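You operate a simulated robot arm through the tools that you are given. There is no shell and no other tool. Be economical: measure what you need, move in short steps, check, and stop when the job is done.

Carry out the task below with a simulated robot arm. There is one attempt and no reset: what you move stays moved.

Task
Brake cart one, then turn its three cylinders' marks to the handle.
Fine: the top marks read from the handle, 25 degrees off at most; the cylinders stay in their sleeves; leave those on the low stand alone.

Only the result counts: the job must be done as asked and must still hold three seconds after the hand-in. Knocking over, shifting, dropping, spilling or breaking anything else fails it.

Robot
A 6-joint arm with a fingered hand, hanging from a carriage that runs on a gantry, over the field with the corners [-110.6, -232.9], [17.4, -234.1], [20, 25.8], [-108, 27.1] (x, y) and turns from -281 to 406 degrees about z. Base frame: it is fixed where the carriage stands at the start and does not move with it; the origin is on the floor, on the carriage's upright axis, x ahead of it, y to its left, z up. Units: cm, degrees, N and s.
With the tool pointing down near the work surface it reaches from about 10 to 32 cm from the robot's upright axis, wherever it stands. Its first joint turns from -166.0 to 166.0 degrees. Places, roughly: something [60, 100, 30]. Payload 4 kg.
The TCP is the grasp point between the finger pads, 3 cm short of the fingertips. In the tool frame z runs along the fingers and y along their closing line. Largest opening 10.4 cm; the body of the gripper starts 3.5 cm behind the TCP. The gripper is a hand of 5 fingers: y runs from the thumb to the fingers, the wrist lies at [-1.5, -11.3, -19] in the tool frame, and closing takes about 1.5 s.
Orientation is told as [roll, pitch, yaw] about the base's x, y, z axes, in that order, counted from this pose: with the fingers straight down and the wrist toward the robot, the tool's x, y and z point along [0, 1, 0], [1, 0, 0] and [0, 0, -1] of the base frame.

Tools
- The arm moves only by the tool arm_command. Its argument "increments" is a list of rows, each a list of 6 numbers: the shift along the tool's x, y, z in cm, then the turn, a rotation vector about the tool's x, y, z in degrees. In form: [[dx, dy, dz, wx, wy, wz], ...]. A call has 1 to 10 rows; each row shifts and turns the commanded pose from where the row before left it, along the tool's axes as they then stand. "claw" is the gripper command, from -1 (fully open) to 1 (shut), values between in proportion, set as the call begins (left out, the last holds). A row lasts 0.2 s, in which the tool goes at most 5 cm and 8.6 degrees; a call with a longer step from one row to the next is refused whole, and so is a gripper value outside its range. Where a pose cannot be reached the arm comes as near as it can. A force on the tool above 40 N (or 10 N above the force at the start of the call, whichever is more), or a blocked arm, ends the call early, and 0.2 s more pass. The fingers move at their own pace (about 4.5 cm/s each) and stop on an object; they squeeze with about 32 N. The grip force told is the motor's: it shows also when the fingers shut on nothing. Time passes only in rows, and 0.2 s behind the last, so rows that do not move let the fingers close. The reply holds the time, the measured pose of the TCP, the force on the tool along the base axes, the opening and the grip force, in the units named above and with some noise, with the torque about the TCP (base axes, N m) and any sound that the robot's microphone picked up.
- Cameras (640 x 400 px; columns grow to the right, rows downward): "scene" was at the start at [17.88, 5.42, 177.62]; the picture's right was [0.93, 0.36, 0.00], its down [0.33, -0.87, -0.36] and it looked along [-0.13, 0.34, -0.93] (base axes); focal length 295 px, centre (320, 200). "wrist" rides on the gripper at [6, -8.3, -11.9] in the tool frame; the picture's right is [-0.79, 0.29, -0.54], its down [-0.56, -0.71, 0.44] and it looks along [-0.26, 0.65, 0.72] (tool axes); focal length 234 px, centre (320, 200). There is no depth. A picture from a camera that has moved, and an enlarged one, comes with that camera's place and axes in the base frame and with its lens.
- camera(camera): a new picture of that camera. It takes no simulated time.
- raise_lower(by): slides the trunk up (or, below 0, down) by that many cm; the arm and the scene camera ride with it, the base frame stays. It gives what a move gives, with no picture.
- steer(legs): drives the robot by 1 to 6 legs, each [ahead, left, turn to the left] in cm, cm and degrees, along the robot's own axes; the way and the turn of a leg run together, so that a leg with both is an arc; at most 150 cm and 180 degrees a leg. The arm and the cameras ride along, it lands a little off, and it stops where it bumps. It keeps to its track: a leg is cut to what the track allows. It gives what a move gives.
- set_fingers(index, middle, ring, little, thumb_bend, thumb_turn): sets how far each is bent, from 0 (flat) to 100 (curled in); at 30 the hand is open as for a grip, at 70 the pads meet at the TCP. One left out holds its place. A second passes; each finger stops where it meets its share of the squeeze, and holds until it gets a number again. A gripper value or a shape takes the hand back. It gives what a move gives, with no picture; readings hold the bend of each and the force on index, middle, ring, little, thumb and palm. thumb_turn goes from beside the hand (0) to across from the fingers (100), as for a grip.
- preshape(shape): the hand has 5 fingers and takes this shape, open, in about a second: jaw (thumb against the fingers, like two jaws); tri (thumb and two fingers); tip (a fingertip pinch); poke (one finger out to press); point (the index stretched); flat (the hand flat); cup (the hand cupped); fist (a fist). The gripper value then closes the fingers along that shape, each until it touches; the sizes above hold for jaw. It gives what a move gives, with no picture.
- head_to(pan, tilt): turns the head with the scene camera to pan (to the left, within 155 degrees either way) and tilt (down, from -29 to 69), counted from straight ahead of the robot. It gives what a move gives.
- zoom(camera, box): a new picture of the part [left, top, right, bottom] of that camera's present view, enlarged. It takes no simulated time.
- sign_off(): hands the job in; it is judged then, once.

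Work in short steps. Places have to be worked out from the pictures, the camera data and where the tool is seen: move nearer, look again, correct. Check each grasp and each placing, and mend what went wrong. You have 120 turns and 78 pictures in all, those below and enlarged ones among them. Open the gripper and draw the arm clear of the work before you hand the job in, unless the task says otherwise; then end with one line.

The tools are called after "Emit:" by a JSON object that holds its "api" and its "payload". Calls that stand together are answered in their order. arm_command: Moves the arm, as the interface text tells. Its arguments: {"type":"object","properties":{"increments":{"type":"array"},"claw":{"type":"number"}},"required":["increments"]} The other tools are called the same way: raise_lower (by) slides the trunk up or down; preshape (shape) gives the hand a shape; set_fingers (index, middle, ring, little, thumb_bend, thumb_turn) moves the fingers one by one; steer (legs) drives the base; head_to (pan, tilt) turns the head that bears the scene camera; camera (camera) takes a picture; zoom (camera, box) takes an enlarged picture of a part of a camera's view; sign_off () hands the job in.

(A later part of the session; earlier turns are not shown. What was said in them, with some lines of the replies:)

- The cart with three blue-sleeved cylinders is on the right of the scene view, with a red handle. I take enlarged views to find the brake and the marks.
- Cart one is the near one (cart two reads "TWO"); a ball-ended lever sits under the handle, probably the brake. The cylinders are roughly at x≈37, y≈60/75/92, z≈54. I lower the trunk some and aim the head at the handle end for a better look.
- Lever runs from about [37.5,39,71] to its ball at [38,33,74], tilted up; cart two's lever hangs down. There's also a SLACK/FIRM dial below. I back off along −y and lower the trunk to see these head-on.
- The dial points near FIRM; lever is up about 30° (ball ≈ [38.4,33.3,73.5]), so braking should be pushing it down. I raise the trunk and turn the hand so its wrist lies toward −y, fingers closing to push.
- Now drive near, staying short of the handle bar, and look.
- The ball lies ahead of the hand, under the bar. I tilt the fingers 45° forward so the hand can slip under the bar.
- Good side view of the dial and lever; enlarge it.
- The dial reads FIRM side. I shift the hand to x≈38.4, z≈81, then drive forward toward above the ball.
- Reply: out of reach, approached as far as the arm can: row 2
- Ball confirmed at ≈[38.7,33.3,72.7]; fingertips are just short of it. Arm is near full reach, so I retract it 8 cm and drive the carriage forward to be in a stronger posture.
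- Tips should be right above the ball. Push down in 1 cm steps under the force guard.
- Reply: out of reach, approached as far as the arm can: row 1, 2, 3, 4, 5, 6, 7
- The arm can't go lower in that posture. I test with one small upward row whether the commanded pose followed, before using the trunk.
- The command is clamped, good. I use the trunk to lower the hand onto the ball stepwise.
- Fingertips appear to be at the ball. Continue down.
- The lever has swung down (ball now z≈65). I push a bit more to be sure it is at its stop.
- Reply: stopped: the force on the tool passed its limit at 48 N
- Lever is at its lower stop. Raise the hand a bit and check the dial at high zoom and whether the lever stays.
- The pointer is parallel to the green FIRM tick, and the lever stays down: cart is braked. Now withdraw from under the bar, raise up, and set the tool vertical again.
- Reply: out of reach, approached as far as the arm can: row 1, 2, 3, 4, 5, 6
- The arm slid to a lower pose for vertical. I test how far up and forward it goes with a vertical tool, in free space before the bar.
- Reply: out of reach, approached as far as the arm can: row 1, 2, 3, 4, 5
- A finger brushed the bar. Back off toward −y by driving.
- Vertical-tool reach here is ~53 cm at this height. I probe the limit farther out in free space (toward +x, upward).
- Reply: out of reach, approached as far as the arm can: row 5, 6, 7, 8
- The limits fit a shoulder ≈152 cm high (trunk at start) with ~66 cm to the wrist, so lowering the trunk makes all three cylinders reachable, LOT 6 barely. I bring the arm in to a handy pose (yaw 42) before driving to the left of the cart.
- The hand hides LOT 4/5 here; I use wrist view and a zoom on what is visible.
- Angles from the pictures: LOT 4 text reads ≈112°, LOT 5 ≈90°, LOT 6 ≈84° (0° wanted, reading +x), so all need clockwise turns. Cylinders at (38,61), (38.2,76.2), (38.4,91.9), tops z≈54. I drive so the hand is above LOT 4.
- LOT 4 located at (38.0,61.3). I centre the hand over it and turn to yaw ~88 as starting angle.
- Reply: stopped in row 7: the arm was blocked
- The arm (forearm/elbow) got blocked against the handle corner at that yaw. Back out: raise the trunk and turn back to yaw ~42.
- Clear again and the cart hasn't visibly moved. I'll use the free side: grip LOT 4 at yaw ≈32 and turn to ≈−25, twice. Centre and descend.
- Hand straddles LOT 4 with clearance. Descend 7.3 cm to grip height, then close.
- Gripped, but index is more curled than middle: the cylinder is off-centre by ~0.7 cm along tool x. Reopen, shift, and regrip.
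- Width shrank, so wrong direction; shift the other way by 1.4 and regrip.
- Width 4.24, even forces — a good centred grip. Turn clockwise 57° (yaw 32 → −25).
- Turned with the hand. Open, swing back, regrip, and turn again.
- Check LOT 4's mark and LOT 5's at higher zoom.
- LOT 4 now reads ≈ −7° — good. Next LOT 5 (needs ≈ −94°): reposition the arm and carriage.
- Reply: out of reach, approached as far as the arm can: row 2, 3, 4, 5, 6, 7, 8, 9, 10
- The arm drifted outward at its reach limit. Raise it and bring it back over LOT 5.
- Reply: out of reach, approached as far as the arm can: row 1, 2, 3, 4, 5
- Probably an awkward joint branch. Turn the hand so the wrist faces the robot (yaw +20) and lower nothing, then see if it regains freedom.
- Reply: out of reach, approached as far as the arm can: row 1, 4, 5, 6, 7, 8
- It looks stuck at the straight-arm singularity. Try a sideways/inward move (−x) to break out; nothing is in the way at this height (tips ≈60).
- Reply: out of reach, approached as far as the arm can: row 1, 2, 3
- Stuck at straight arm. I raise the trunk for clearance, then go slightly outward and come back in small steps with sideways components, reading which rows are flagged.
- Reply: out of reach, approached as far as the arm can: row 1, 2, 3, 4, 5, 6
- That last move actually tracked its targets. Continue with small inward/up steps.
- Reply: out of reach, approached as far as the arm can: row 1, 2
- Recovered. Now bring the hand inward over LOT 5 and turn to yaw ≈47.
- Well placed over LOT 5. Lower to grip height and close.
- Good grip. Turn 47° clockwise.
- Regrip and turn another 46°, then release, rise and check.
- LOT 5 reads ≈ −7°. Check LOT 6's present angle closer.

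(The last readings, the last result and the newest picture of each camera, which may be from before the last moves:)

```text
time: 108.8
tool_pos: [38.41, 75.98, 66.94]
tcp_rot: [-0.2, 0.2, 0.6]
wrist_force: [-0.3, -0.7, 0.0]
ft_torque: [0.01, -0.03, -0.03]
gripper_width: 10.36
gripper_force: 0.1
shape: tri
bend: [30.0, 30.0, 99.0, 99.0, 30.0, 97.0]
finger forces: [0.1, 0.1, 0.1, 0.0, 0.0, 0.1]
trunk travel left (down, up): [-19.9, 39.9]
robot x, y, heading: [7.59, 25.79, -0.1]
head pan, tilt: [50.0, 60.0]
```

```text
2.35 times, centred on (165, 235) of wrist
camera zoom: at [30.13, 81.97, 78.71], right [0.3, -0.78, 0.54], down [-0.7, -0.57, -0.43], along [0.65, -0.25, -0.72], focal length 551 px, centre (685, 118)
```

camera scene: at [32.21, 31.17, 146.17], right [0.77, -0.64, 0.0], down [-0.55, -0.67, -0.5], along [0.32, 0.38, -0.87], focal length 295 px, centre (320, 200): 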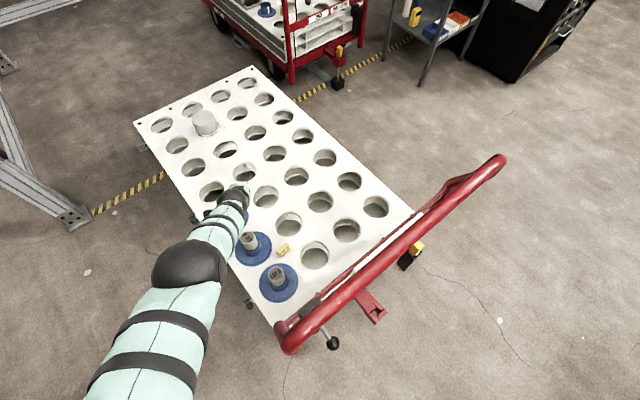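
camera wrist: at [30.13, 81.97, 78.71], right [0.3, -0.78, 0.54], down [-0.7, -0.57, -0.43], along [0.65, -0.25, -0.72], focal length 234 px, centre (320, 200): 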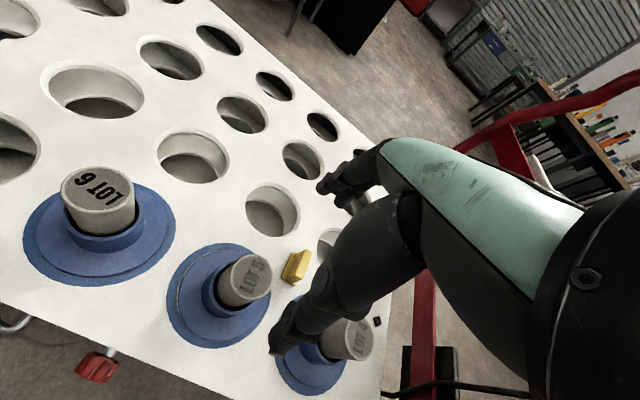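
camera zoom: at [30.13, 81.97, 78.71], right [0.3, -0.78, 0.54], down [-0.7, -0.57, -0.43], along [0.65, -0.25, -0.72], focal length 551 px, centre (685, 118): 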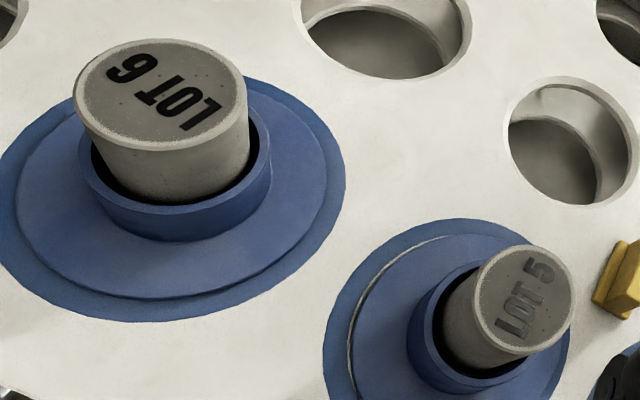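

LOT 5 ≈ 0°; LOT 6 reads ≈ 90° and needs −90°. For reach I'll use yaw ≈68, tilt 10° outward, and the lowest trunk. First turn and lift the arm a bit.

Emit:
{"api": "arm_command", "payload": {"increments": [[0, 0, -2.5, 0, 0, -8.4], [0, 0, -2.5, 0, 0, -8.4], [0, 0, 0, 0, 0, -8.4], [0, 0, 0, 0, 0, -8.4], [0, 0, 0, 0, 0, -8.4], [0, 0, 0, 0, 0, -8.4], [0, 0, 0, 0, 0, -8.4], [0, 0, 0, 0, 0, -8.4], [0, 0, 0, -5, 0, 0], [0, 0, 0, -5, 0, 0]]}}

Emit:
{"api": "arm_command", "payload": {"increments": [[2.26, 2.46, 0.43, 0, 0, 0], [2.26, 2.46, 0.43, 0, 0, 0], [2.26, 2.46, 0.43, 0, 0, 0], [2.26, 2.46, 0.43, 0, 0, 0]]}}

```text
time: 111.0
tool_pos: [38.54, 76.14, 71.87]
tcp_rot: [0.1, -9.8, 67.7]
wrist_force: [0.1, -0.3, 0.0]
ft_torque: [-0.04, -0.01, -0.02]
gripper_width: 10.39
gripper_force: 0.1
shape: tri
bend: [30.0, 30.0, 99.0, 99.0, 30.0, 97.0]
finger forces: [0.0, 0.0, 0.1, 0.0, 0.1, 0.0]
trunk travel left (down, up): [-19.9, 39.9]
robot x, y, heading: [7.97, 25.64, 0.3]
head pan, tilt: [50.0, 60.0]
```

```text
time: 112.0
tool_pos: [33.62, 88.9, 71.85]
tcp_rot: [0.2, -9.9, 68.0]
wrist_force: [0.2, 0.3, -0.1]
ft_torque: [0.02, -0.01, 0.0]
gripper_width: 10.36
gripper_force: 0.0
shape: tri
bend: [30.0, 30.0, 99.0, 99.0, 30.0, 97.0]
finger forces: [0.1, 0.1, 0.0, 0.0, 0.0, 0.1]
trunk travel left (down, up): [-19.9, 39.9]
robot x, y, heading: [8.43, 26.12, 0.1]
head pan, tilt: [50.0, 60.0]
```

No reach flags. Drive +5 in x and look.

Emit:
{"api": "steer", "payload": {"legs": [[5.2, 0, 0]]}}

Emit:
{"api": "arm_command", "payload": {"increments": [[0.38, 0.92, 0.16, 0, 0, 0], [0.38, 0.92, 0.16, 0, 0, 0], [0.3, 0.7, 0.12, 0, 0, 0]]}}

Emit:
{"api": "camera", "payload": {"camera": "wrist"}}

Emit:
{"api": "camera", "payload": {"camera": "scene"}}

```text
time: 112.9
tool_pos: [39.14, 88.7, 71.67]
tcp_rot: [0.1, -9.8, 67.8]
wrist_force: [-0.2, 0.1, 0.2]
ft_torque: [0.01, -0.02, 0.0]
gripper_width: 10.4
gripper_force: 0.1
shape: tri
bend: [30.0, 30.0, 99.0, 99.0, 30.0, 97.0]
finger forces: [0.0, 0.0, 0.0, 0.0, 0.0, 0.0]
trunk travel left (down, up): [-19.9, 39.9]
robot x, y, heading: [13.46, 26.08, 0.0]
head pan, tilt: [50.0, 60.0]
```

```text
time: 113.7
tool_pos: [39.02, 91.56, 71.78]
tcp_rot: [0.2, -9.8, 67.9]
wrist_force: [0.1, -0.3, 0.6]
ft_torque: [-0.01, 0.01, 0.03]
gripper_width: 10.39
gripper_force: 0.1
shape: tri
bend: [30.0, 30.0, 99.0, 99.0, 30.0, 97.0]
finger forces: [0.0, 0.1, 0.1, 0.1, 0.0, 0.2]
trunk travel left (down, up): [-19.9, 39.9]
robot x, y, heading: [13.2, 25.91, 0.4]
head pan, tilt: [50.0, 60.0]
```

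```text
24 pictures are left
camera wrist: at [29.68, 84.2, 82.14], right [0.8, -0.12, 0.58], down [0.28, -0.79, -0.55], along [0.52, 0.61, -0.6], focal length 234 px, centre (320, 200)
```

wrist: 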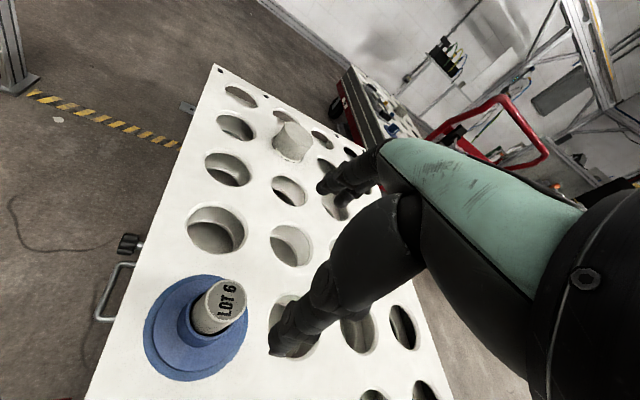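

```text
23 pictures are left
camera scene: at [37.43, 31.19, 147.27], right [0.77, -0.64, 0.0], down [-0.56, -0.66, -0.5], along [0.32, 0.38, -0.87], focal length 295 px, centre (320, 200)
```

scene: 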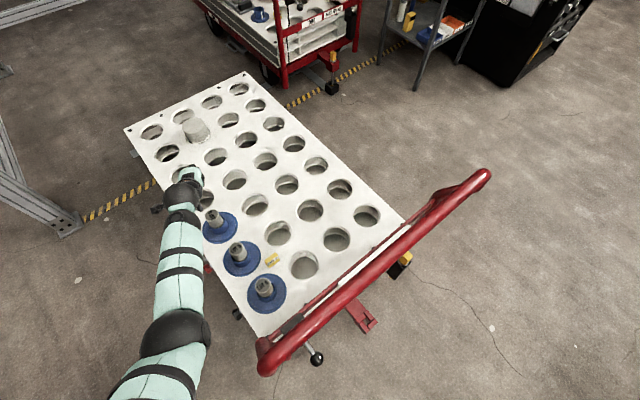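

LOT 6 is at ≈(38.6,91.7), under the TCP. Lower in steps.

Emit:
{"api": "raise_lower", "payload": {"by": -12}}

Emit:
{"api": "camera", "payload": {"camera": "wrist"}}

Emit:
{"api": "zoom", "payload": {"camera": "scene", "box": [80, 130, 360, 400]}}

```text
time: 115.2
tool_pos: [38.99, 91.43, 59.8]
tcp_rot: [0.1, -9.8, 67.9]
wrist_force: [0.6, 1.2, -1.0]
ft_torque: [-0.01, 0.03, -0.03]
gripper_width: 10.38
gripper_force: 0.1
shape: tri
bend: [30.0, 30.0, 99.0, 99.0, 30.0, 97.0]
finger forces: [0.0, 0.1, 0.1, 0.1, 0.0, 0.0]
trunk travel left (down, up): [-7.9, 51.9]
robot x, y, heading: [13.17, 25.93, 0.2]
head pan, tilt: [50.0, 60.0]
```

```text
22 pictures are left
camera wrist: at [29.69, 84.16, 70.13], right [0.8, -0.12, 0.58], down [0.28, -0.79, -0.55], along [0.52, 0.61, -0.6], focal length 234 px, centre (320, 200)
```

wrist: 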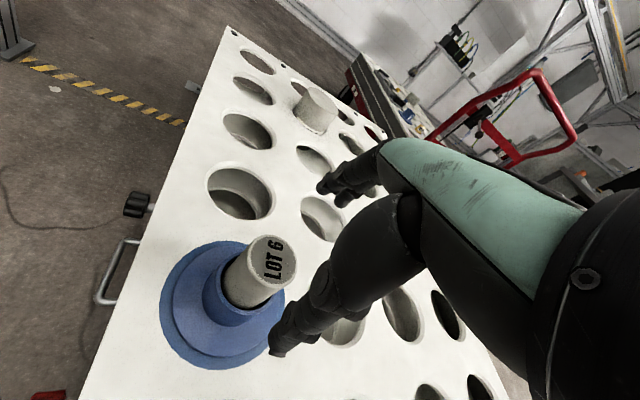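

```text
1.48 times, centred on (220, 265) of scene
camera zoom: at [37.43, 31.18, 135.27], right [0.77, -0.64, 0.0], down [-0.56, -0.66, -0.5], along [0.32, 0.38, -0.87], focal length 437 px, centre (468, 104)
```

zoom: 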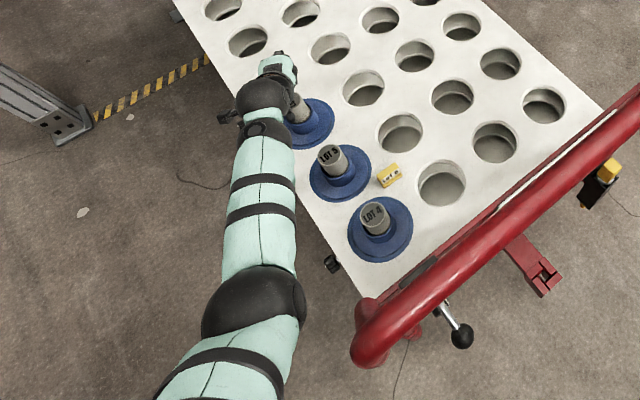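

Clear around. Lower the rest, nudge x −0.4, and close.

Emit:
{"api": "raise_lower", "payload": {"by": -7.5}}

Emit:
{"api": "arm_command", "payload": {"increments": [[0.4, 0, 0, 0, 0, 0], [0, 0, 0, 0, 0, 0], [0, 0, 0, 0, 0, 0], [0, 0, 0, 0, 0, 0], [0, 0, 0, 0, 0, 0], [0, 0, 0, 0, 0, 0], [0, 0, 0, 0, 0, 0]], "claw": 0.6}}

Emit:
{"api": "camera", "payload": {"camera": "wrist"}}

```text
time: 116.3
tool_pos: [39.04, 91.55, 52.25]
tcp_rot: [0.1, -9.8, 67.8]
wrist_force: [0.1, 0.5, 0.9]
ft_torque: [-0.01, 0.0, 0.02]
gripper_width: 10.36
gripper_force: 0.0
shape: tri
bend: [30.0, 30.0, 99.0, 99.0, 30.0, 97.0]
finger forces: [0.0, 0.0, 0.0, 0.1, 0.0, 0.0]
trunk travel left (down, up): [-0.4, 59.4]
robot x, y, heading: [13.37, 25.84, -0.0]
head pan, tilt: [50.0, 60.0]
```

```text
time: 117.9
tool_pos: [38.65, 91.67, 52.38]
tcp_rot: [0.1, -9.8, 67.8]
wrist_force: [2.4, 0.8, 3.3]
ft_torque: [-0.04, 0.0, 0.03]
gripper_width: 4.22
gripper_force: 31.6
shape: tri
bend: [74.0, 50.0, 100.0, 100.0, 74.0, 100.0]
finger forces: [15.5, 14.3, 0.1, 0.0, 28.1, 0.0]
trunk travel left (down, up): [-0.4, 59.4]
robot x, y, heading: [13.39, 25.78, 0.2]
head pan, tilt: [50.0, 60.0]
```

```text
20 pictures are left
camera wrist: at [29.35, 84.34, 62.68], right [0.8, -0.12, 0.58], down [0.28, -0.79, -0.55], along [0.52, 0.61, -0.6], focal length 234 px, centre (320, 200)
```

wrist: 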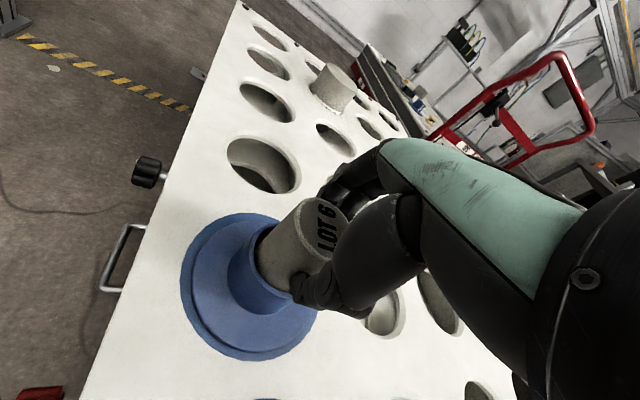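

Good grip. Turn clockwise about the vertical (tilt-compensated) 30°.

Emit:
{"api": "arm_command", "payload": {"increments": [[0, 0, 0, 0, -1.28, 7.39], [0, 0, 0, 0, -1.28, 7.39], [0, 0, 0, 0, -1.28, 7.39], [0, 0, 0, 0, -1.28, 7.39]]}}

```text
time: 118.9
tool_pos: [38.48, 91.67, 52.28]
tcp_rot: [0.1, -9.8, 37.7]
wrist_force: [-1.5, 3.1, 4.2]
ft_torque: [-0.01, 0.18, 0.11]
gripper_width: 4.2
gripper_force: 32.1
shape: tri
bend: [74.0, 50.0, 100.0, 100.0, 74.0, 100.0]
finger forces: [16.1, 13.4, 0.0, 0.0, 29.0, 0.0]
trunk travel left (down, up): [-0.4, 59.4]
robot x, y, heading: [13.37, 25.54, 0.4]
head pan, tilt: [50.0, 60.0]
```

Turned smoothly. Open, swing back 45° to yaw ≈83, regrip.

Emit:
{"api": "arm_command", "payload": {"increments": [[0, 0, 0, 0, 0, 0], [0, 0, 0, 0, 0, 0], [0, 0, 0, 0, 0, 0], [0, 0, 0, 0, 0, 0], [0, 0, 0, 0, 0, 0]], "claw": -0.7}}

Emit:
{"api": "arm_command", "payload": {"increments": [[0, 0, 0, 0, 1.28, -7.39], [0, 0, 0, 0, 1.28, -7.39], [0, 0, 0, 0, 1.28, -7.39], [0, 0, 0, 0, 1.28, -7.39], [0, 0, 0, 0, 1.28, -7.39], [0, 0, 0, 0, 1.28, -7.39]]}}

Emit:
{"api": "arm_command", "payload": {"increments": [[0, 0, 0, 0, 0, 0], [0, 0, 0, 0, 0, 0], [0, 0, 0, 0, 0, 0], [0, 0, 0, 0, 0, 0], [0, 0, 0, 0, 0, 0], [0, 0, 0, 0, 0, 0]], "claw": 0.6}}

```text
time: 120.1
tool_pos: [38.62, 91.64, 52.29]
tcp_rot: [0.1, -9.7, 37.8]
wrist_force: [0.5, -0.3, -0.3]
ft_torque: [0.01, -0.01, 0.0]
gripper_width: 8.82
gripper_force: 0.0
shape: tri
bend: [27.0, 33.0, 99.0, 99.0, 44.0, 98.0]
finger forces: [0.0, 0.1, 0.0, 0.1, 0.0, 0.0]
trunk travel left (down, up): [-0.4, 59.4]
robot x, y, heading: [13.34, 25.82, 0.2]
head pan, tilt: [50.0, 60.0]
```

```text
time: 121.5
tool_pos: [38.81, 91.81, 52.34]
tcp_rot: [0.1, -9.8, 83.0]
wrist_force: [0.1, 0.4, 0.5]
ft_torque: [-0.01, -0.01, 0.0]
gripper_width: 8.83
gripper_force: 0.1
shape: tri
bend: [27.0, 33.0, 99.0, 99.0, 44.0, 98.0]
finger forces: [0.0, 0.0, 0.0, 0.0, 0.1, 0.1]
trunk travel left (down, up): [-0.4, 59.4]
robot x, y, heading: [13.1, 25.95, -0.1]
head pan, tilt: [50.0, 60.0]
```

```text
time: 122.9
tool_pos: [38.59, 91.76, 52.43]
tcp_rot: [0.1, -9.9, 82.8]
wrist_force: [-0.6, 2.7, 1.9]
ft_torque: [-0.02, 0.04, 0.02]
gripper_width: 4.34
gripper_force: 31.8
shape: tri
bend: [74.0, 47.0, 100.0, 100.0, 74.0, 100.0]
finger forces: [15.9, 15.8, 0.0, 0.1, 28.0, 0.0]
trunk travel left (down, up): [-0.4, 59.4]
robot x, y, heading: [13.03, 25.71, 0.0]
head pan, tilt: [50.0, 60.0]
```

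Turn 45° clockwise, release, and return to yaw ≈60 for the last bit.

Emit:
{"api": "arm_command", "payload": {"increments": [[0, 0, 0, 0, -1.28, 7.39], [0, 0, 0, 0, -1.28, 7.39], [0, 0, 0, 0, -1.28, 7.39], [0, 0, 0, 0, -1.28, 7.39], [0, 0, 0, 0, -1.28, 7.39], [0, 0, 0, 0, -1.28, 7.39]]}}

Emit:
{"api": "arm_command", "payload": {"increments": [[0, 0, 0, 0, 0, 0], [0, 0, 0, 0, 0, 0], [0, 0, 0, 0, 0, 0], [0, 0, 0, 0, 0, 0], [0, 0, 0, 0, 0, 0]], "claw": -0.7}}

Emit:
{"api": "arm_command", "payload": {"increments": [[0, 0, 0, 0, 1.28, -7.39], [0, 0, 0, 0, 1.28, -7.39], [0, 0, 0, 0, 1.28, -7.39]]}}

Emit:
{"api": "zoom", "payload": {"camera": "wrist", "box": [160, 140, 400, 380]}}

```text
time: 124.3
tool_pos: [38.64, 92.0, 52.5]
tcp_rot: [0.2, -10.0, 37.6]
wrist_force: [-0.6, 5.9, 2.9]
ft_torque: [0.16, 0.0, 0.21]
gripper_width: 4.32
gripper_force: 31.9
shape: tri
bend: [74.0, 47.0, 100.0, 100.0, 74.0, 100.0]
finger forces: [16.3, 14.9, 0.0, 0.0, 27.8, 0.0]
trunk travel left (down, up): [-0.4, 59.4]
robot x, y, heading: [13.35, 25.58, 0.1]
head pan, tilt: [50.0, 60.0]
```

```text
time: 125.5
tool_pos: [38.52, 91.69, 52.22]
tcp_rot: [0.0, -9.7, 37.9]
wrist_force: [-0.5, 0.4, 0.6]
ft_torque: [-0.01, -0.02, -0.01]
gripper_width: 8.81
gripper_force: 0.0
shape: tri
bend: [27.0, 33.0, 99.0, 99.0, 44.0, 98.0]
finger forces: [0.0, 0.0, 0.0, 0.0, 0.0, 0.1]
trunk travel left (down, up): [-0.4, 59.4]
robot x, y, heading: [13.46, 25.85, 0.2]
head pan, tilt: [50.0, 60.0]
```

```text
time: 126.3
tool_pos: [38.69, 91.63, 52.16]
tcp_rot: [0.0, -9.8, 60.4]
wrist_force: [-0.3, -0.1, 0.2]
ft_torque: [0.03, -0.01, 0.0]
gripper_width: 8.83
gripper_force: 0.0
shape: tri
bend: [27.0, 33.0, 99.0, 99.0, 44.0, 98.0]
finger forces: [0.0, 0.0, 0.0, 0.1, 0.0, 0.0]
trunk travel left (down, up): [-0.4, 59.4]
robot x, y, heading: [13.36, 25.71, 0.2]
head pan, tilt: [50.0, 60.0]
```

```text
1.67 times, centred on (280, 260) of wrist
camera zoom: at [28.53, 85.5, 62.59], right [0.78, -0.22, 0.58], down [0.18, -0.82, -0.55], along [0.6, 0.53, -0.6], focal length 390 px, centre (387, 100)
```

zoom: 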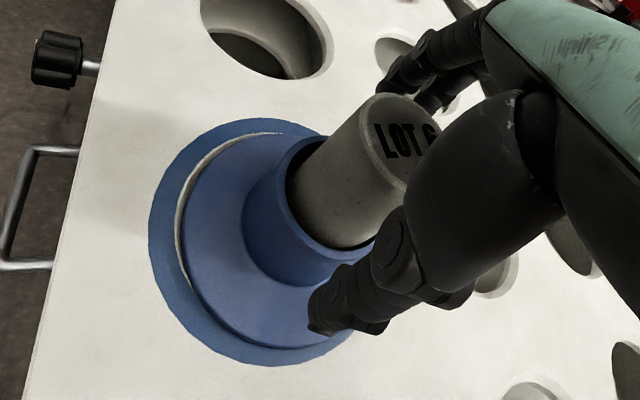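

LOT 6 is now ≈17° off; one more regrip and 16° turn.

Emit:
{"api": "arm_command", "payload": {"increments": [[0, 0, 0, 0, 0, 0], [0, 0, 0, 0, 0, 0], [0, 0, 0, 0, 0, 0], [0, 0, 0, 0, 0, 0], [0, 0, 0, 0, 0, 0], [0, 0, 0, 0, 0, 0]], "claw": 0.6}}

Emit:
{"api": "arm_command", "payload": {"increments": [[0, 0, 0, 0, -1.39, 7.88], [0, 0, 0, 0, -1.39, 7.88]]}}

Emit:
{"api": "arm_command", "payload": {"increments": [[0, 0, 0, 0, 0, 0], [0, 0, 0, 0, 0, 0], [0, 0, 0, 0, 0, 0], [0, 0, 0, 0, 0, 0], [0, 0, 0, 0, 0, 0]], "claw": -1}}

Emit:
{"api": "raise_lower", "payload": {"by": 30}}

Emit:
{"api": "camera", "payload": {"camera": "wrist"}}

```text
time: 127.7
tool_pos: [38.6, 91.85, 52.38]
tcp_rot: [0.1, -9.8, 60.3]
wrist_force: [-0.5, 3.7, 2.9]
ft_torque: [0.02, 0.03, 0.06]
gripper_width: 4.37
gripper_force: 31.4
shape: tri
bend: [74.0, 47.0, 100.0, 100.0, 74.0, 100.0]
finger forces: [15.8, 15.4, 0.0, 0.0, 28.0, 0.1]
trunk travel left (down, up): [-0.4, 59.4]
robot x, y, heading: [13.11, 25.59, 0.2]
head pan, tilt: [50.0, 60.0]
```

```text
time: 128.3
tool_pos: [38.52, 91.86, 52.35]
tcp_rot: [0.1, -9.8, 44.3]
wrist_force: [-1.3, 6.3, 3.0]
ft_torque: [0.07, 0.04, 0.18]
gripper_width: 4.35
gripper_force: 32.3
shape: tri
bend: [74.0, 47.0, 100.0, 100.0, 74.0, 100.0]
finger forces: [16.5, 15.7, 0.2, 0.0, 28.3, 0.0]
trunk travel left (down, up): [-0.4, 59.4]
robot x, y, heading: [13.35, 25.7, 0.1]
head pan, tilt: [50.0, 60.0]
```

```text
time: 129.5
tool_pos: [38.53, 91.69, 52.22]
tcp_rot: [0.0, -9.7, 44.3]
wrist_force: [0.4, -0.3, 0.9]
ft_torque: [0.01, -0.01, 0.0]
gripper_width: 10.38
gripper_force: 0.1
shape: tri
bend: [30.0, 30.0, 99.0, 99.0, 30.0, 97.0]
finger forces: [0.0, 0.0, 0.0, 0.1, 0.1, 0.0]
trunk travel left (down, up): [-0.4, 59.4]
robot x, y, heading: [13.35, 25.85, 0.1]
head pan, tilt: [50.0, 60.0]
```

```text
time: 132.5
tool_pos: [38.61, 91.55, 82.19]
tcp_rot: [0.0, -9.7, 44.4]
wrist_force: [0.3, -0.4, 0.6]
ft_torque: [0.0, -0.02, 0.04]
gripper_width: 10.35
gripper_force: 0.1
shape: tri
bend: [30.0, 30.0, 99.0, 99.0, 30.0, 97.0]
finger forces: [0.1, 0.0, 0.0, 0.0, 0.0, 0.1]
trunk travel left (down, up): [-30.4, 29.4]
robot x, y, heading: [13.18, 25.65, -0.1]
head pan, tilt: [50.0, 60.0]
```

```text
18 pictures are left
camera wrist: at [27.18, 88.69, 92.56], right [0.69, -0.43, 0.58], down [-0.06, -0.83, -0.55], along [0.72, 0.35, -0.6], focal length 234 px, centre (320, 200)
```

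wrist: 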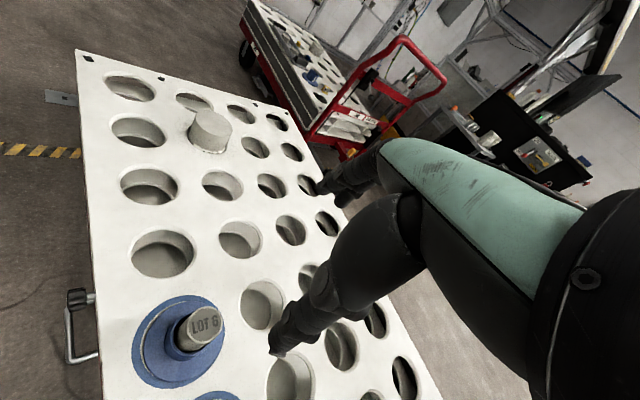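

LOT 6 looks aligned. Raise fully, withdraw left of the cart and verify everything from above.

Emit:
{"api": "raise_lower", "payload": {"by": 24}}

Emit:
{"api": "steer", "payload": {"legs": [[-45, 0, 0]]}}

Emit:
{"api": "head_to", "payload": {"pan": 42, "tilt": 52}}

Emit:
{"api": "camera", "payload": {"camera": "scene"}}

```text
time: 135.0
tool_pos: [38.53, 91.61, 106.24]
tcp_rot: [0.1, -9.7, 44.2]
wrist_force: [0.1, 0.1, 0.6]
ft_torque: [0.02, 0.0, -0.01]
gripper_width: 10.39
gripper_force: 0.1
shape: tri
bend: [30.0, 30.0, 99.0, 99.0, 30.0, 97.0]
finger forces: [0.1, 0.0, 0.0, 0.1, 0.0, 0.1]
trunk travel left (down, up): [-54.4, 5.4]
robot x, y, heading: [13.5, 25.99, -0.1]
head pan, tilt: [50.0, 60.0]
```

```text
time: 137.8
tool_pos: [-7.17, 91.5, 106.23]
tcp_rot: [0.1, -9.7, 44.4]
wrist_force: [-0.5, 0.1, 0.3]
ft_torque: [0.01, -0.01, -0.03]
gripper_width: 10.33
gripper_force: 0.1
shape: tri
bend: [30.0, 30.0, 99.0, 99.0, 30.0, 97.0]
finger forces: [0.0, 0.0, 0.0, 0.0, 0.0, 0.0]
trunk travel left (down, up): [-54.4, 5.4]
robot x, y, heading: [-32.22, 25.54, 0.2]
head pan, tilt: [50.0, 60.0]
```

```text
time: 138.4
tool_pos: [-7.04, 91.71, 106.27]
tcp_rot: [0.0, -9.7, 44.4]
wrist_force: [-0.4, 0.4, 0.2]
ft_torque: [0.0, 0.02, 0.01]
gripper_width: 10.35
gripper_force: 0.0
shape: tri
bend: [30.0, 30.0, 99.0, 99.0, 30.0, 97.0]
finger forces: [0.0, 0.0, 0.0, 0.1, 0.0, 0.0]
trunk travel left (down, up): [-54.4, 5.4]
robot x, y, heading: [-32.37, 25.64, 0.1]
head pan, tilt: [42.0, 52.0]
```

```text
17 pictures are left
camera scene: at [-6.84, 31.01, 182.76], right [0.67, -0.74, 0.0], down [-0.58, -0.53, -0.62], along [0.46, 0.41, -0.79], focal length 295 px, centre (320, 200)
```

scene: 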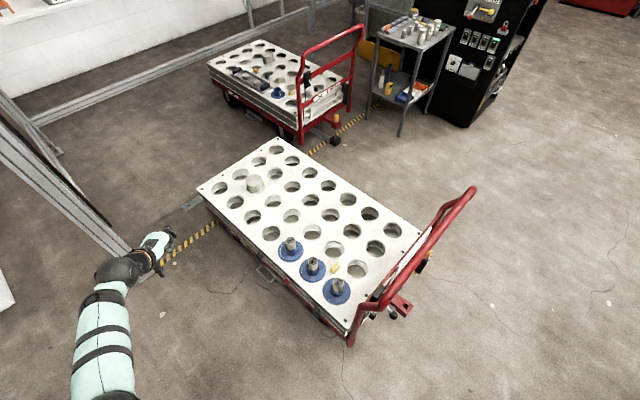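

Emit:
{"api": "zoom", "payload": {"camera": "scene", "box": [265, 225, 365, 310]}}

Emit:
{"api": "zoom", "payload": {"camera": "scene", "box": [330, 260, 430, 350]}}

```text
4.71 times, centred on (315, 268) of scene
camera zoom: at [-6.84, 31.01, 182.76], right [0.67, -0.74, 0.0], down [-0.58, -0.53, -0.62], along [0.46, 0.41, -0.79], focal length 1388 px, centre (344, -118)
```

zoom: 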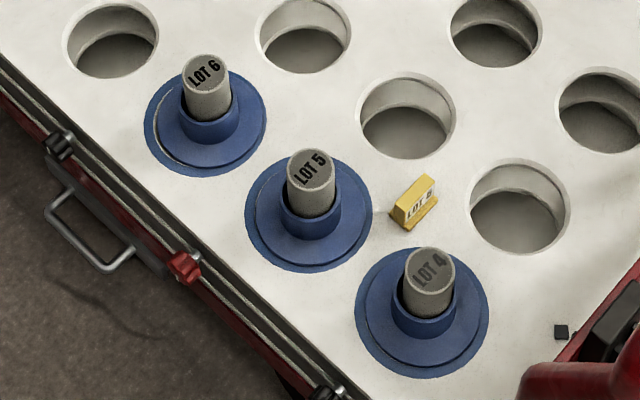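

```text
4.44 times, centred on (380, 305) of scene
camera zoom: at [-6.84, 31.01, 182.76], right [0.67, -0.74, 0.0], down [-0.58, -0.53, -0.62], along [0.46, 0.41, -0.79], focal length 1311 px, centre (53, -267)
```

zoom: 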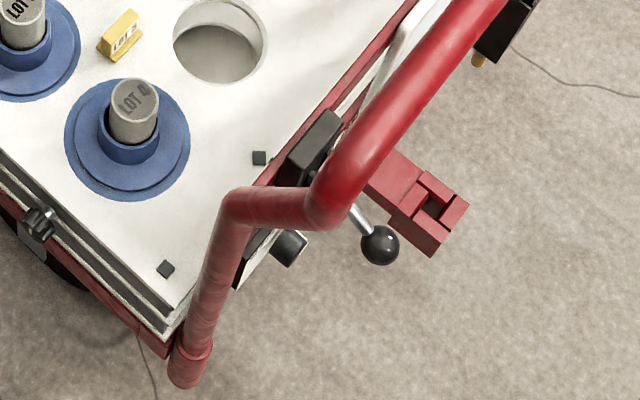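

All three marks read along +x (within a few degrees) as seen from the handle, the cylinders stand in their sleeves, and the brake lever ball is still down at z≈66 with the dial on FIRM. The hand is open and clear, so I hand the job in.

Emit:
{"api": "sign_off", "payload": {}}

```text
The job is handed in.
```

Cart one's brake lever is pushed down to its stop, and the tops of LOT 4, 5 and 6 now read from the handle, each within about 10 degrees by the pictures. The cylinders are still in their sleeves. While I was lining up LOT 4, the arm pressed against cart one's handle post, and I saw no shift of the cart afterwards.
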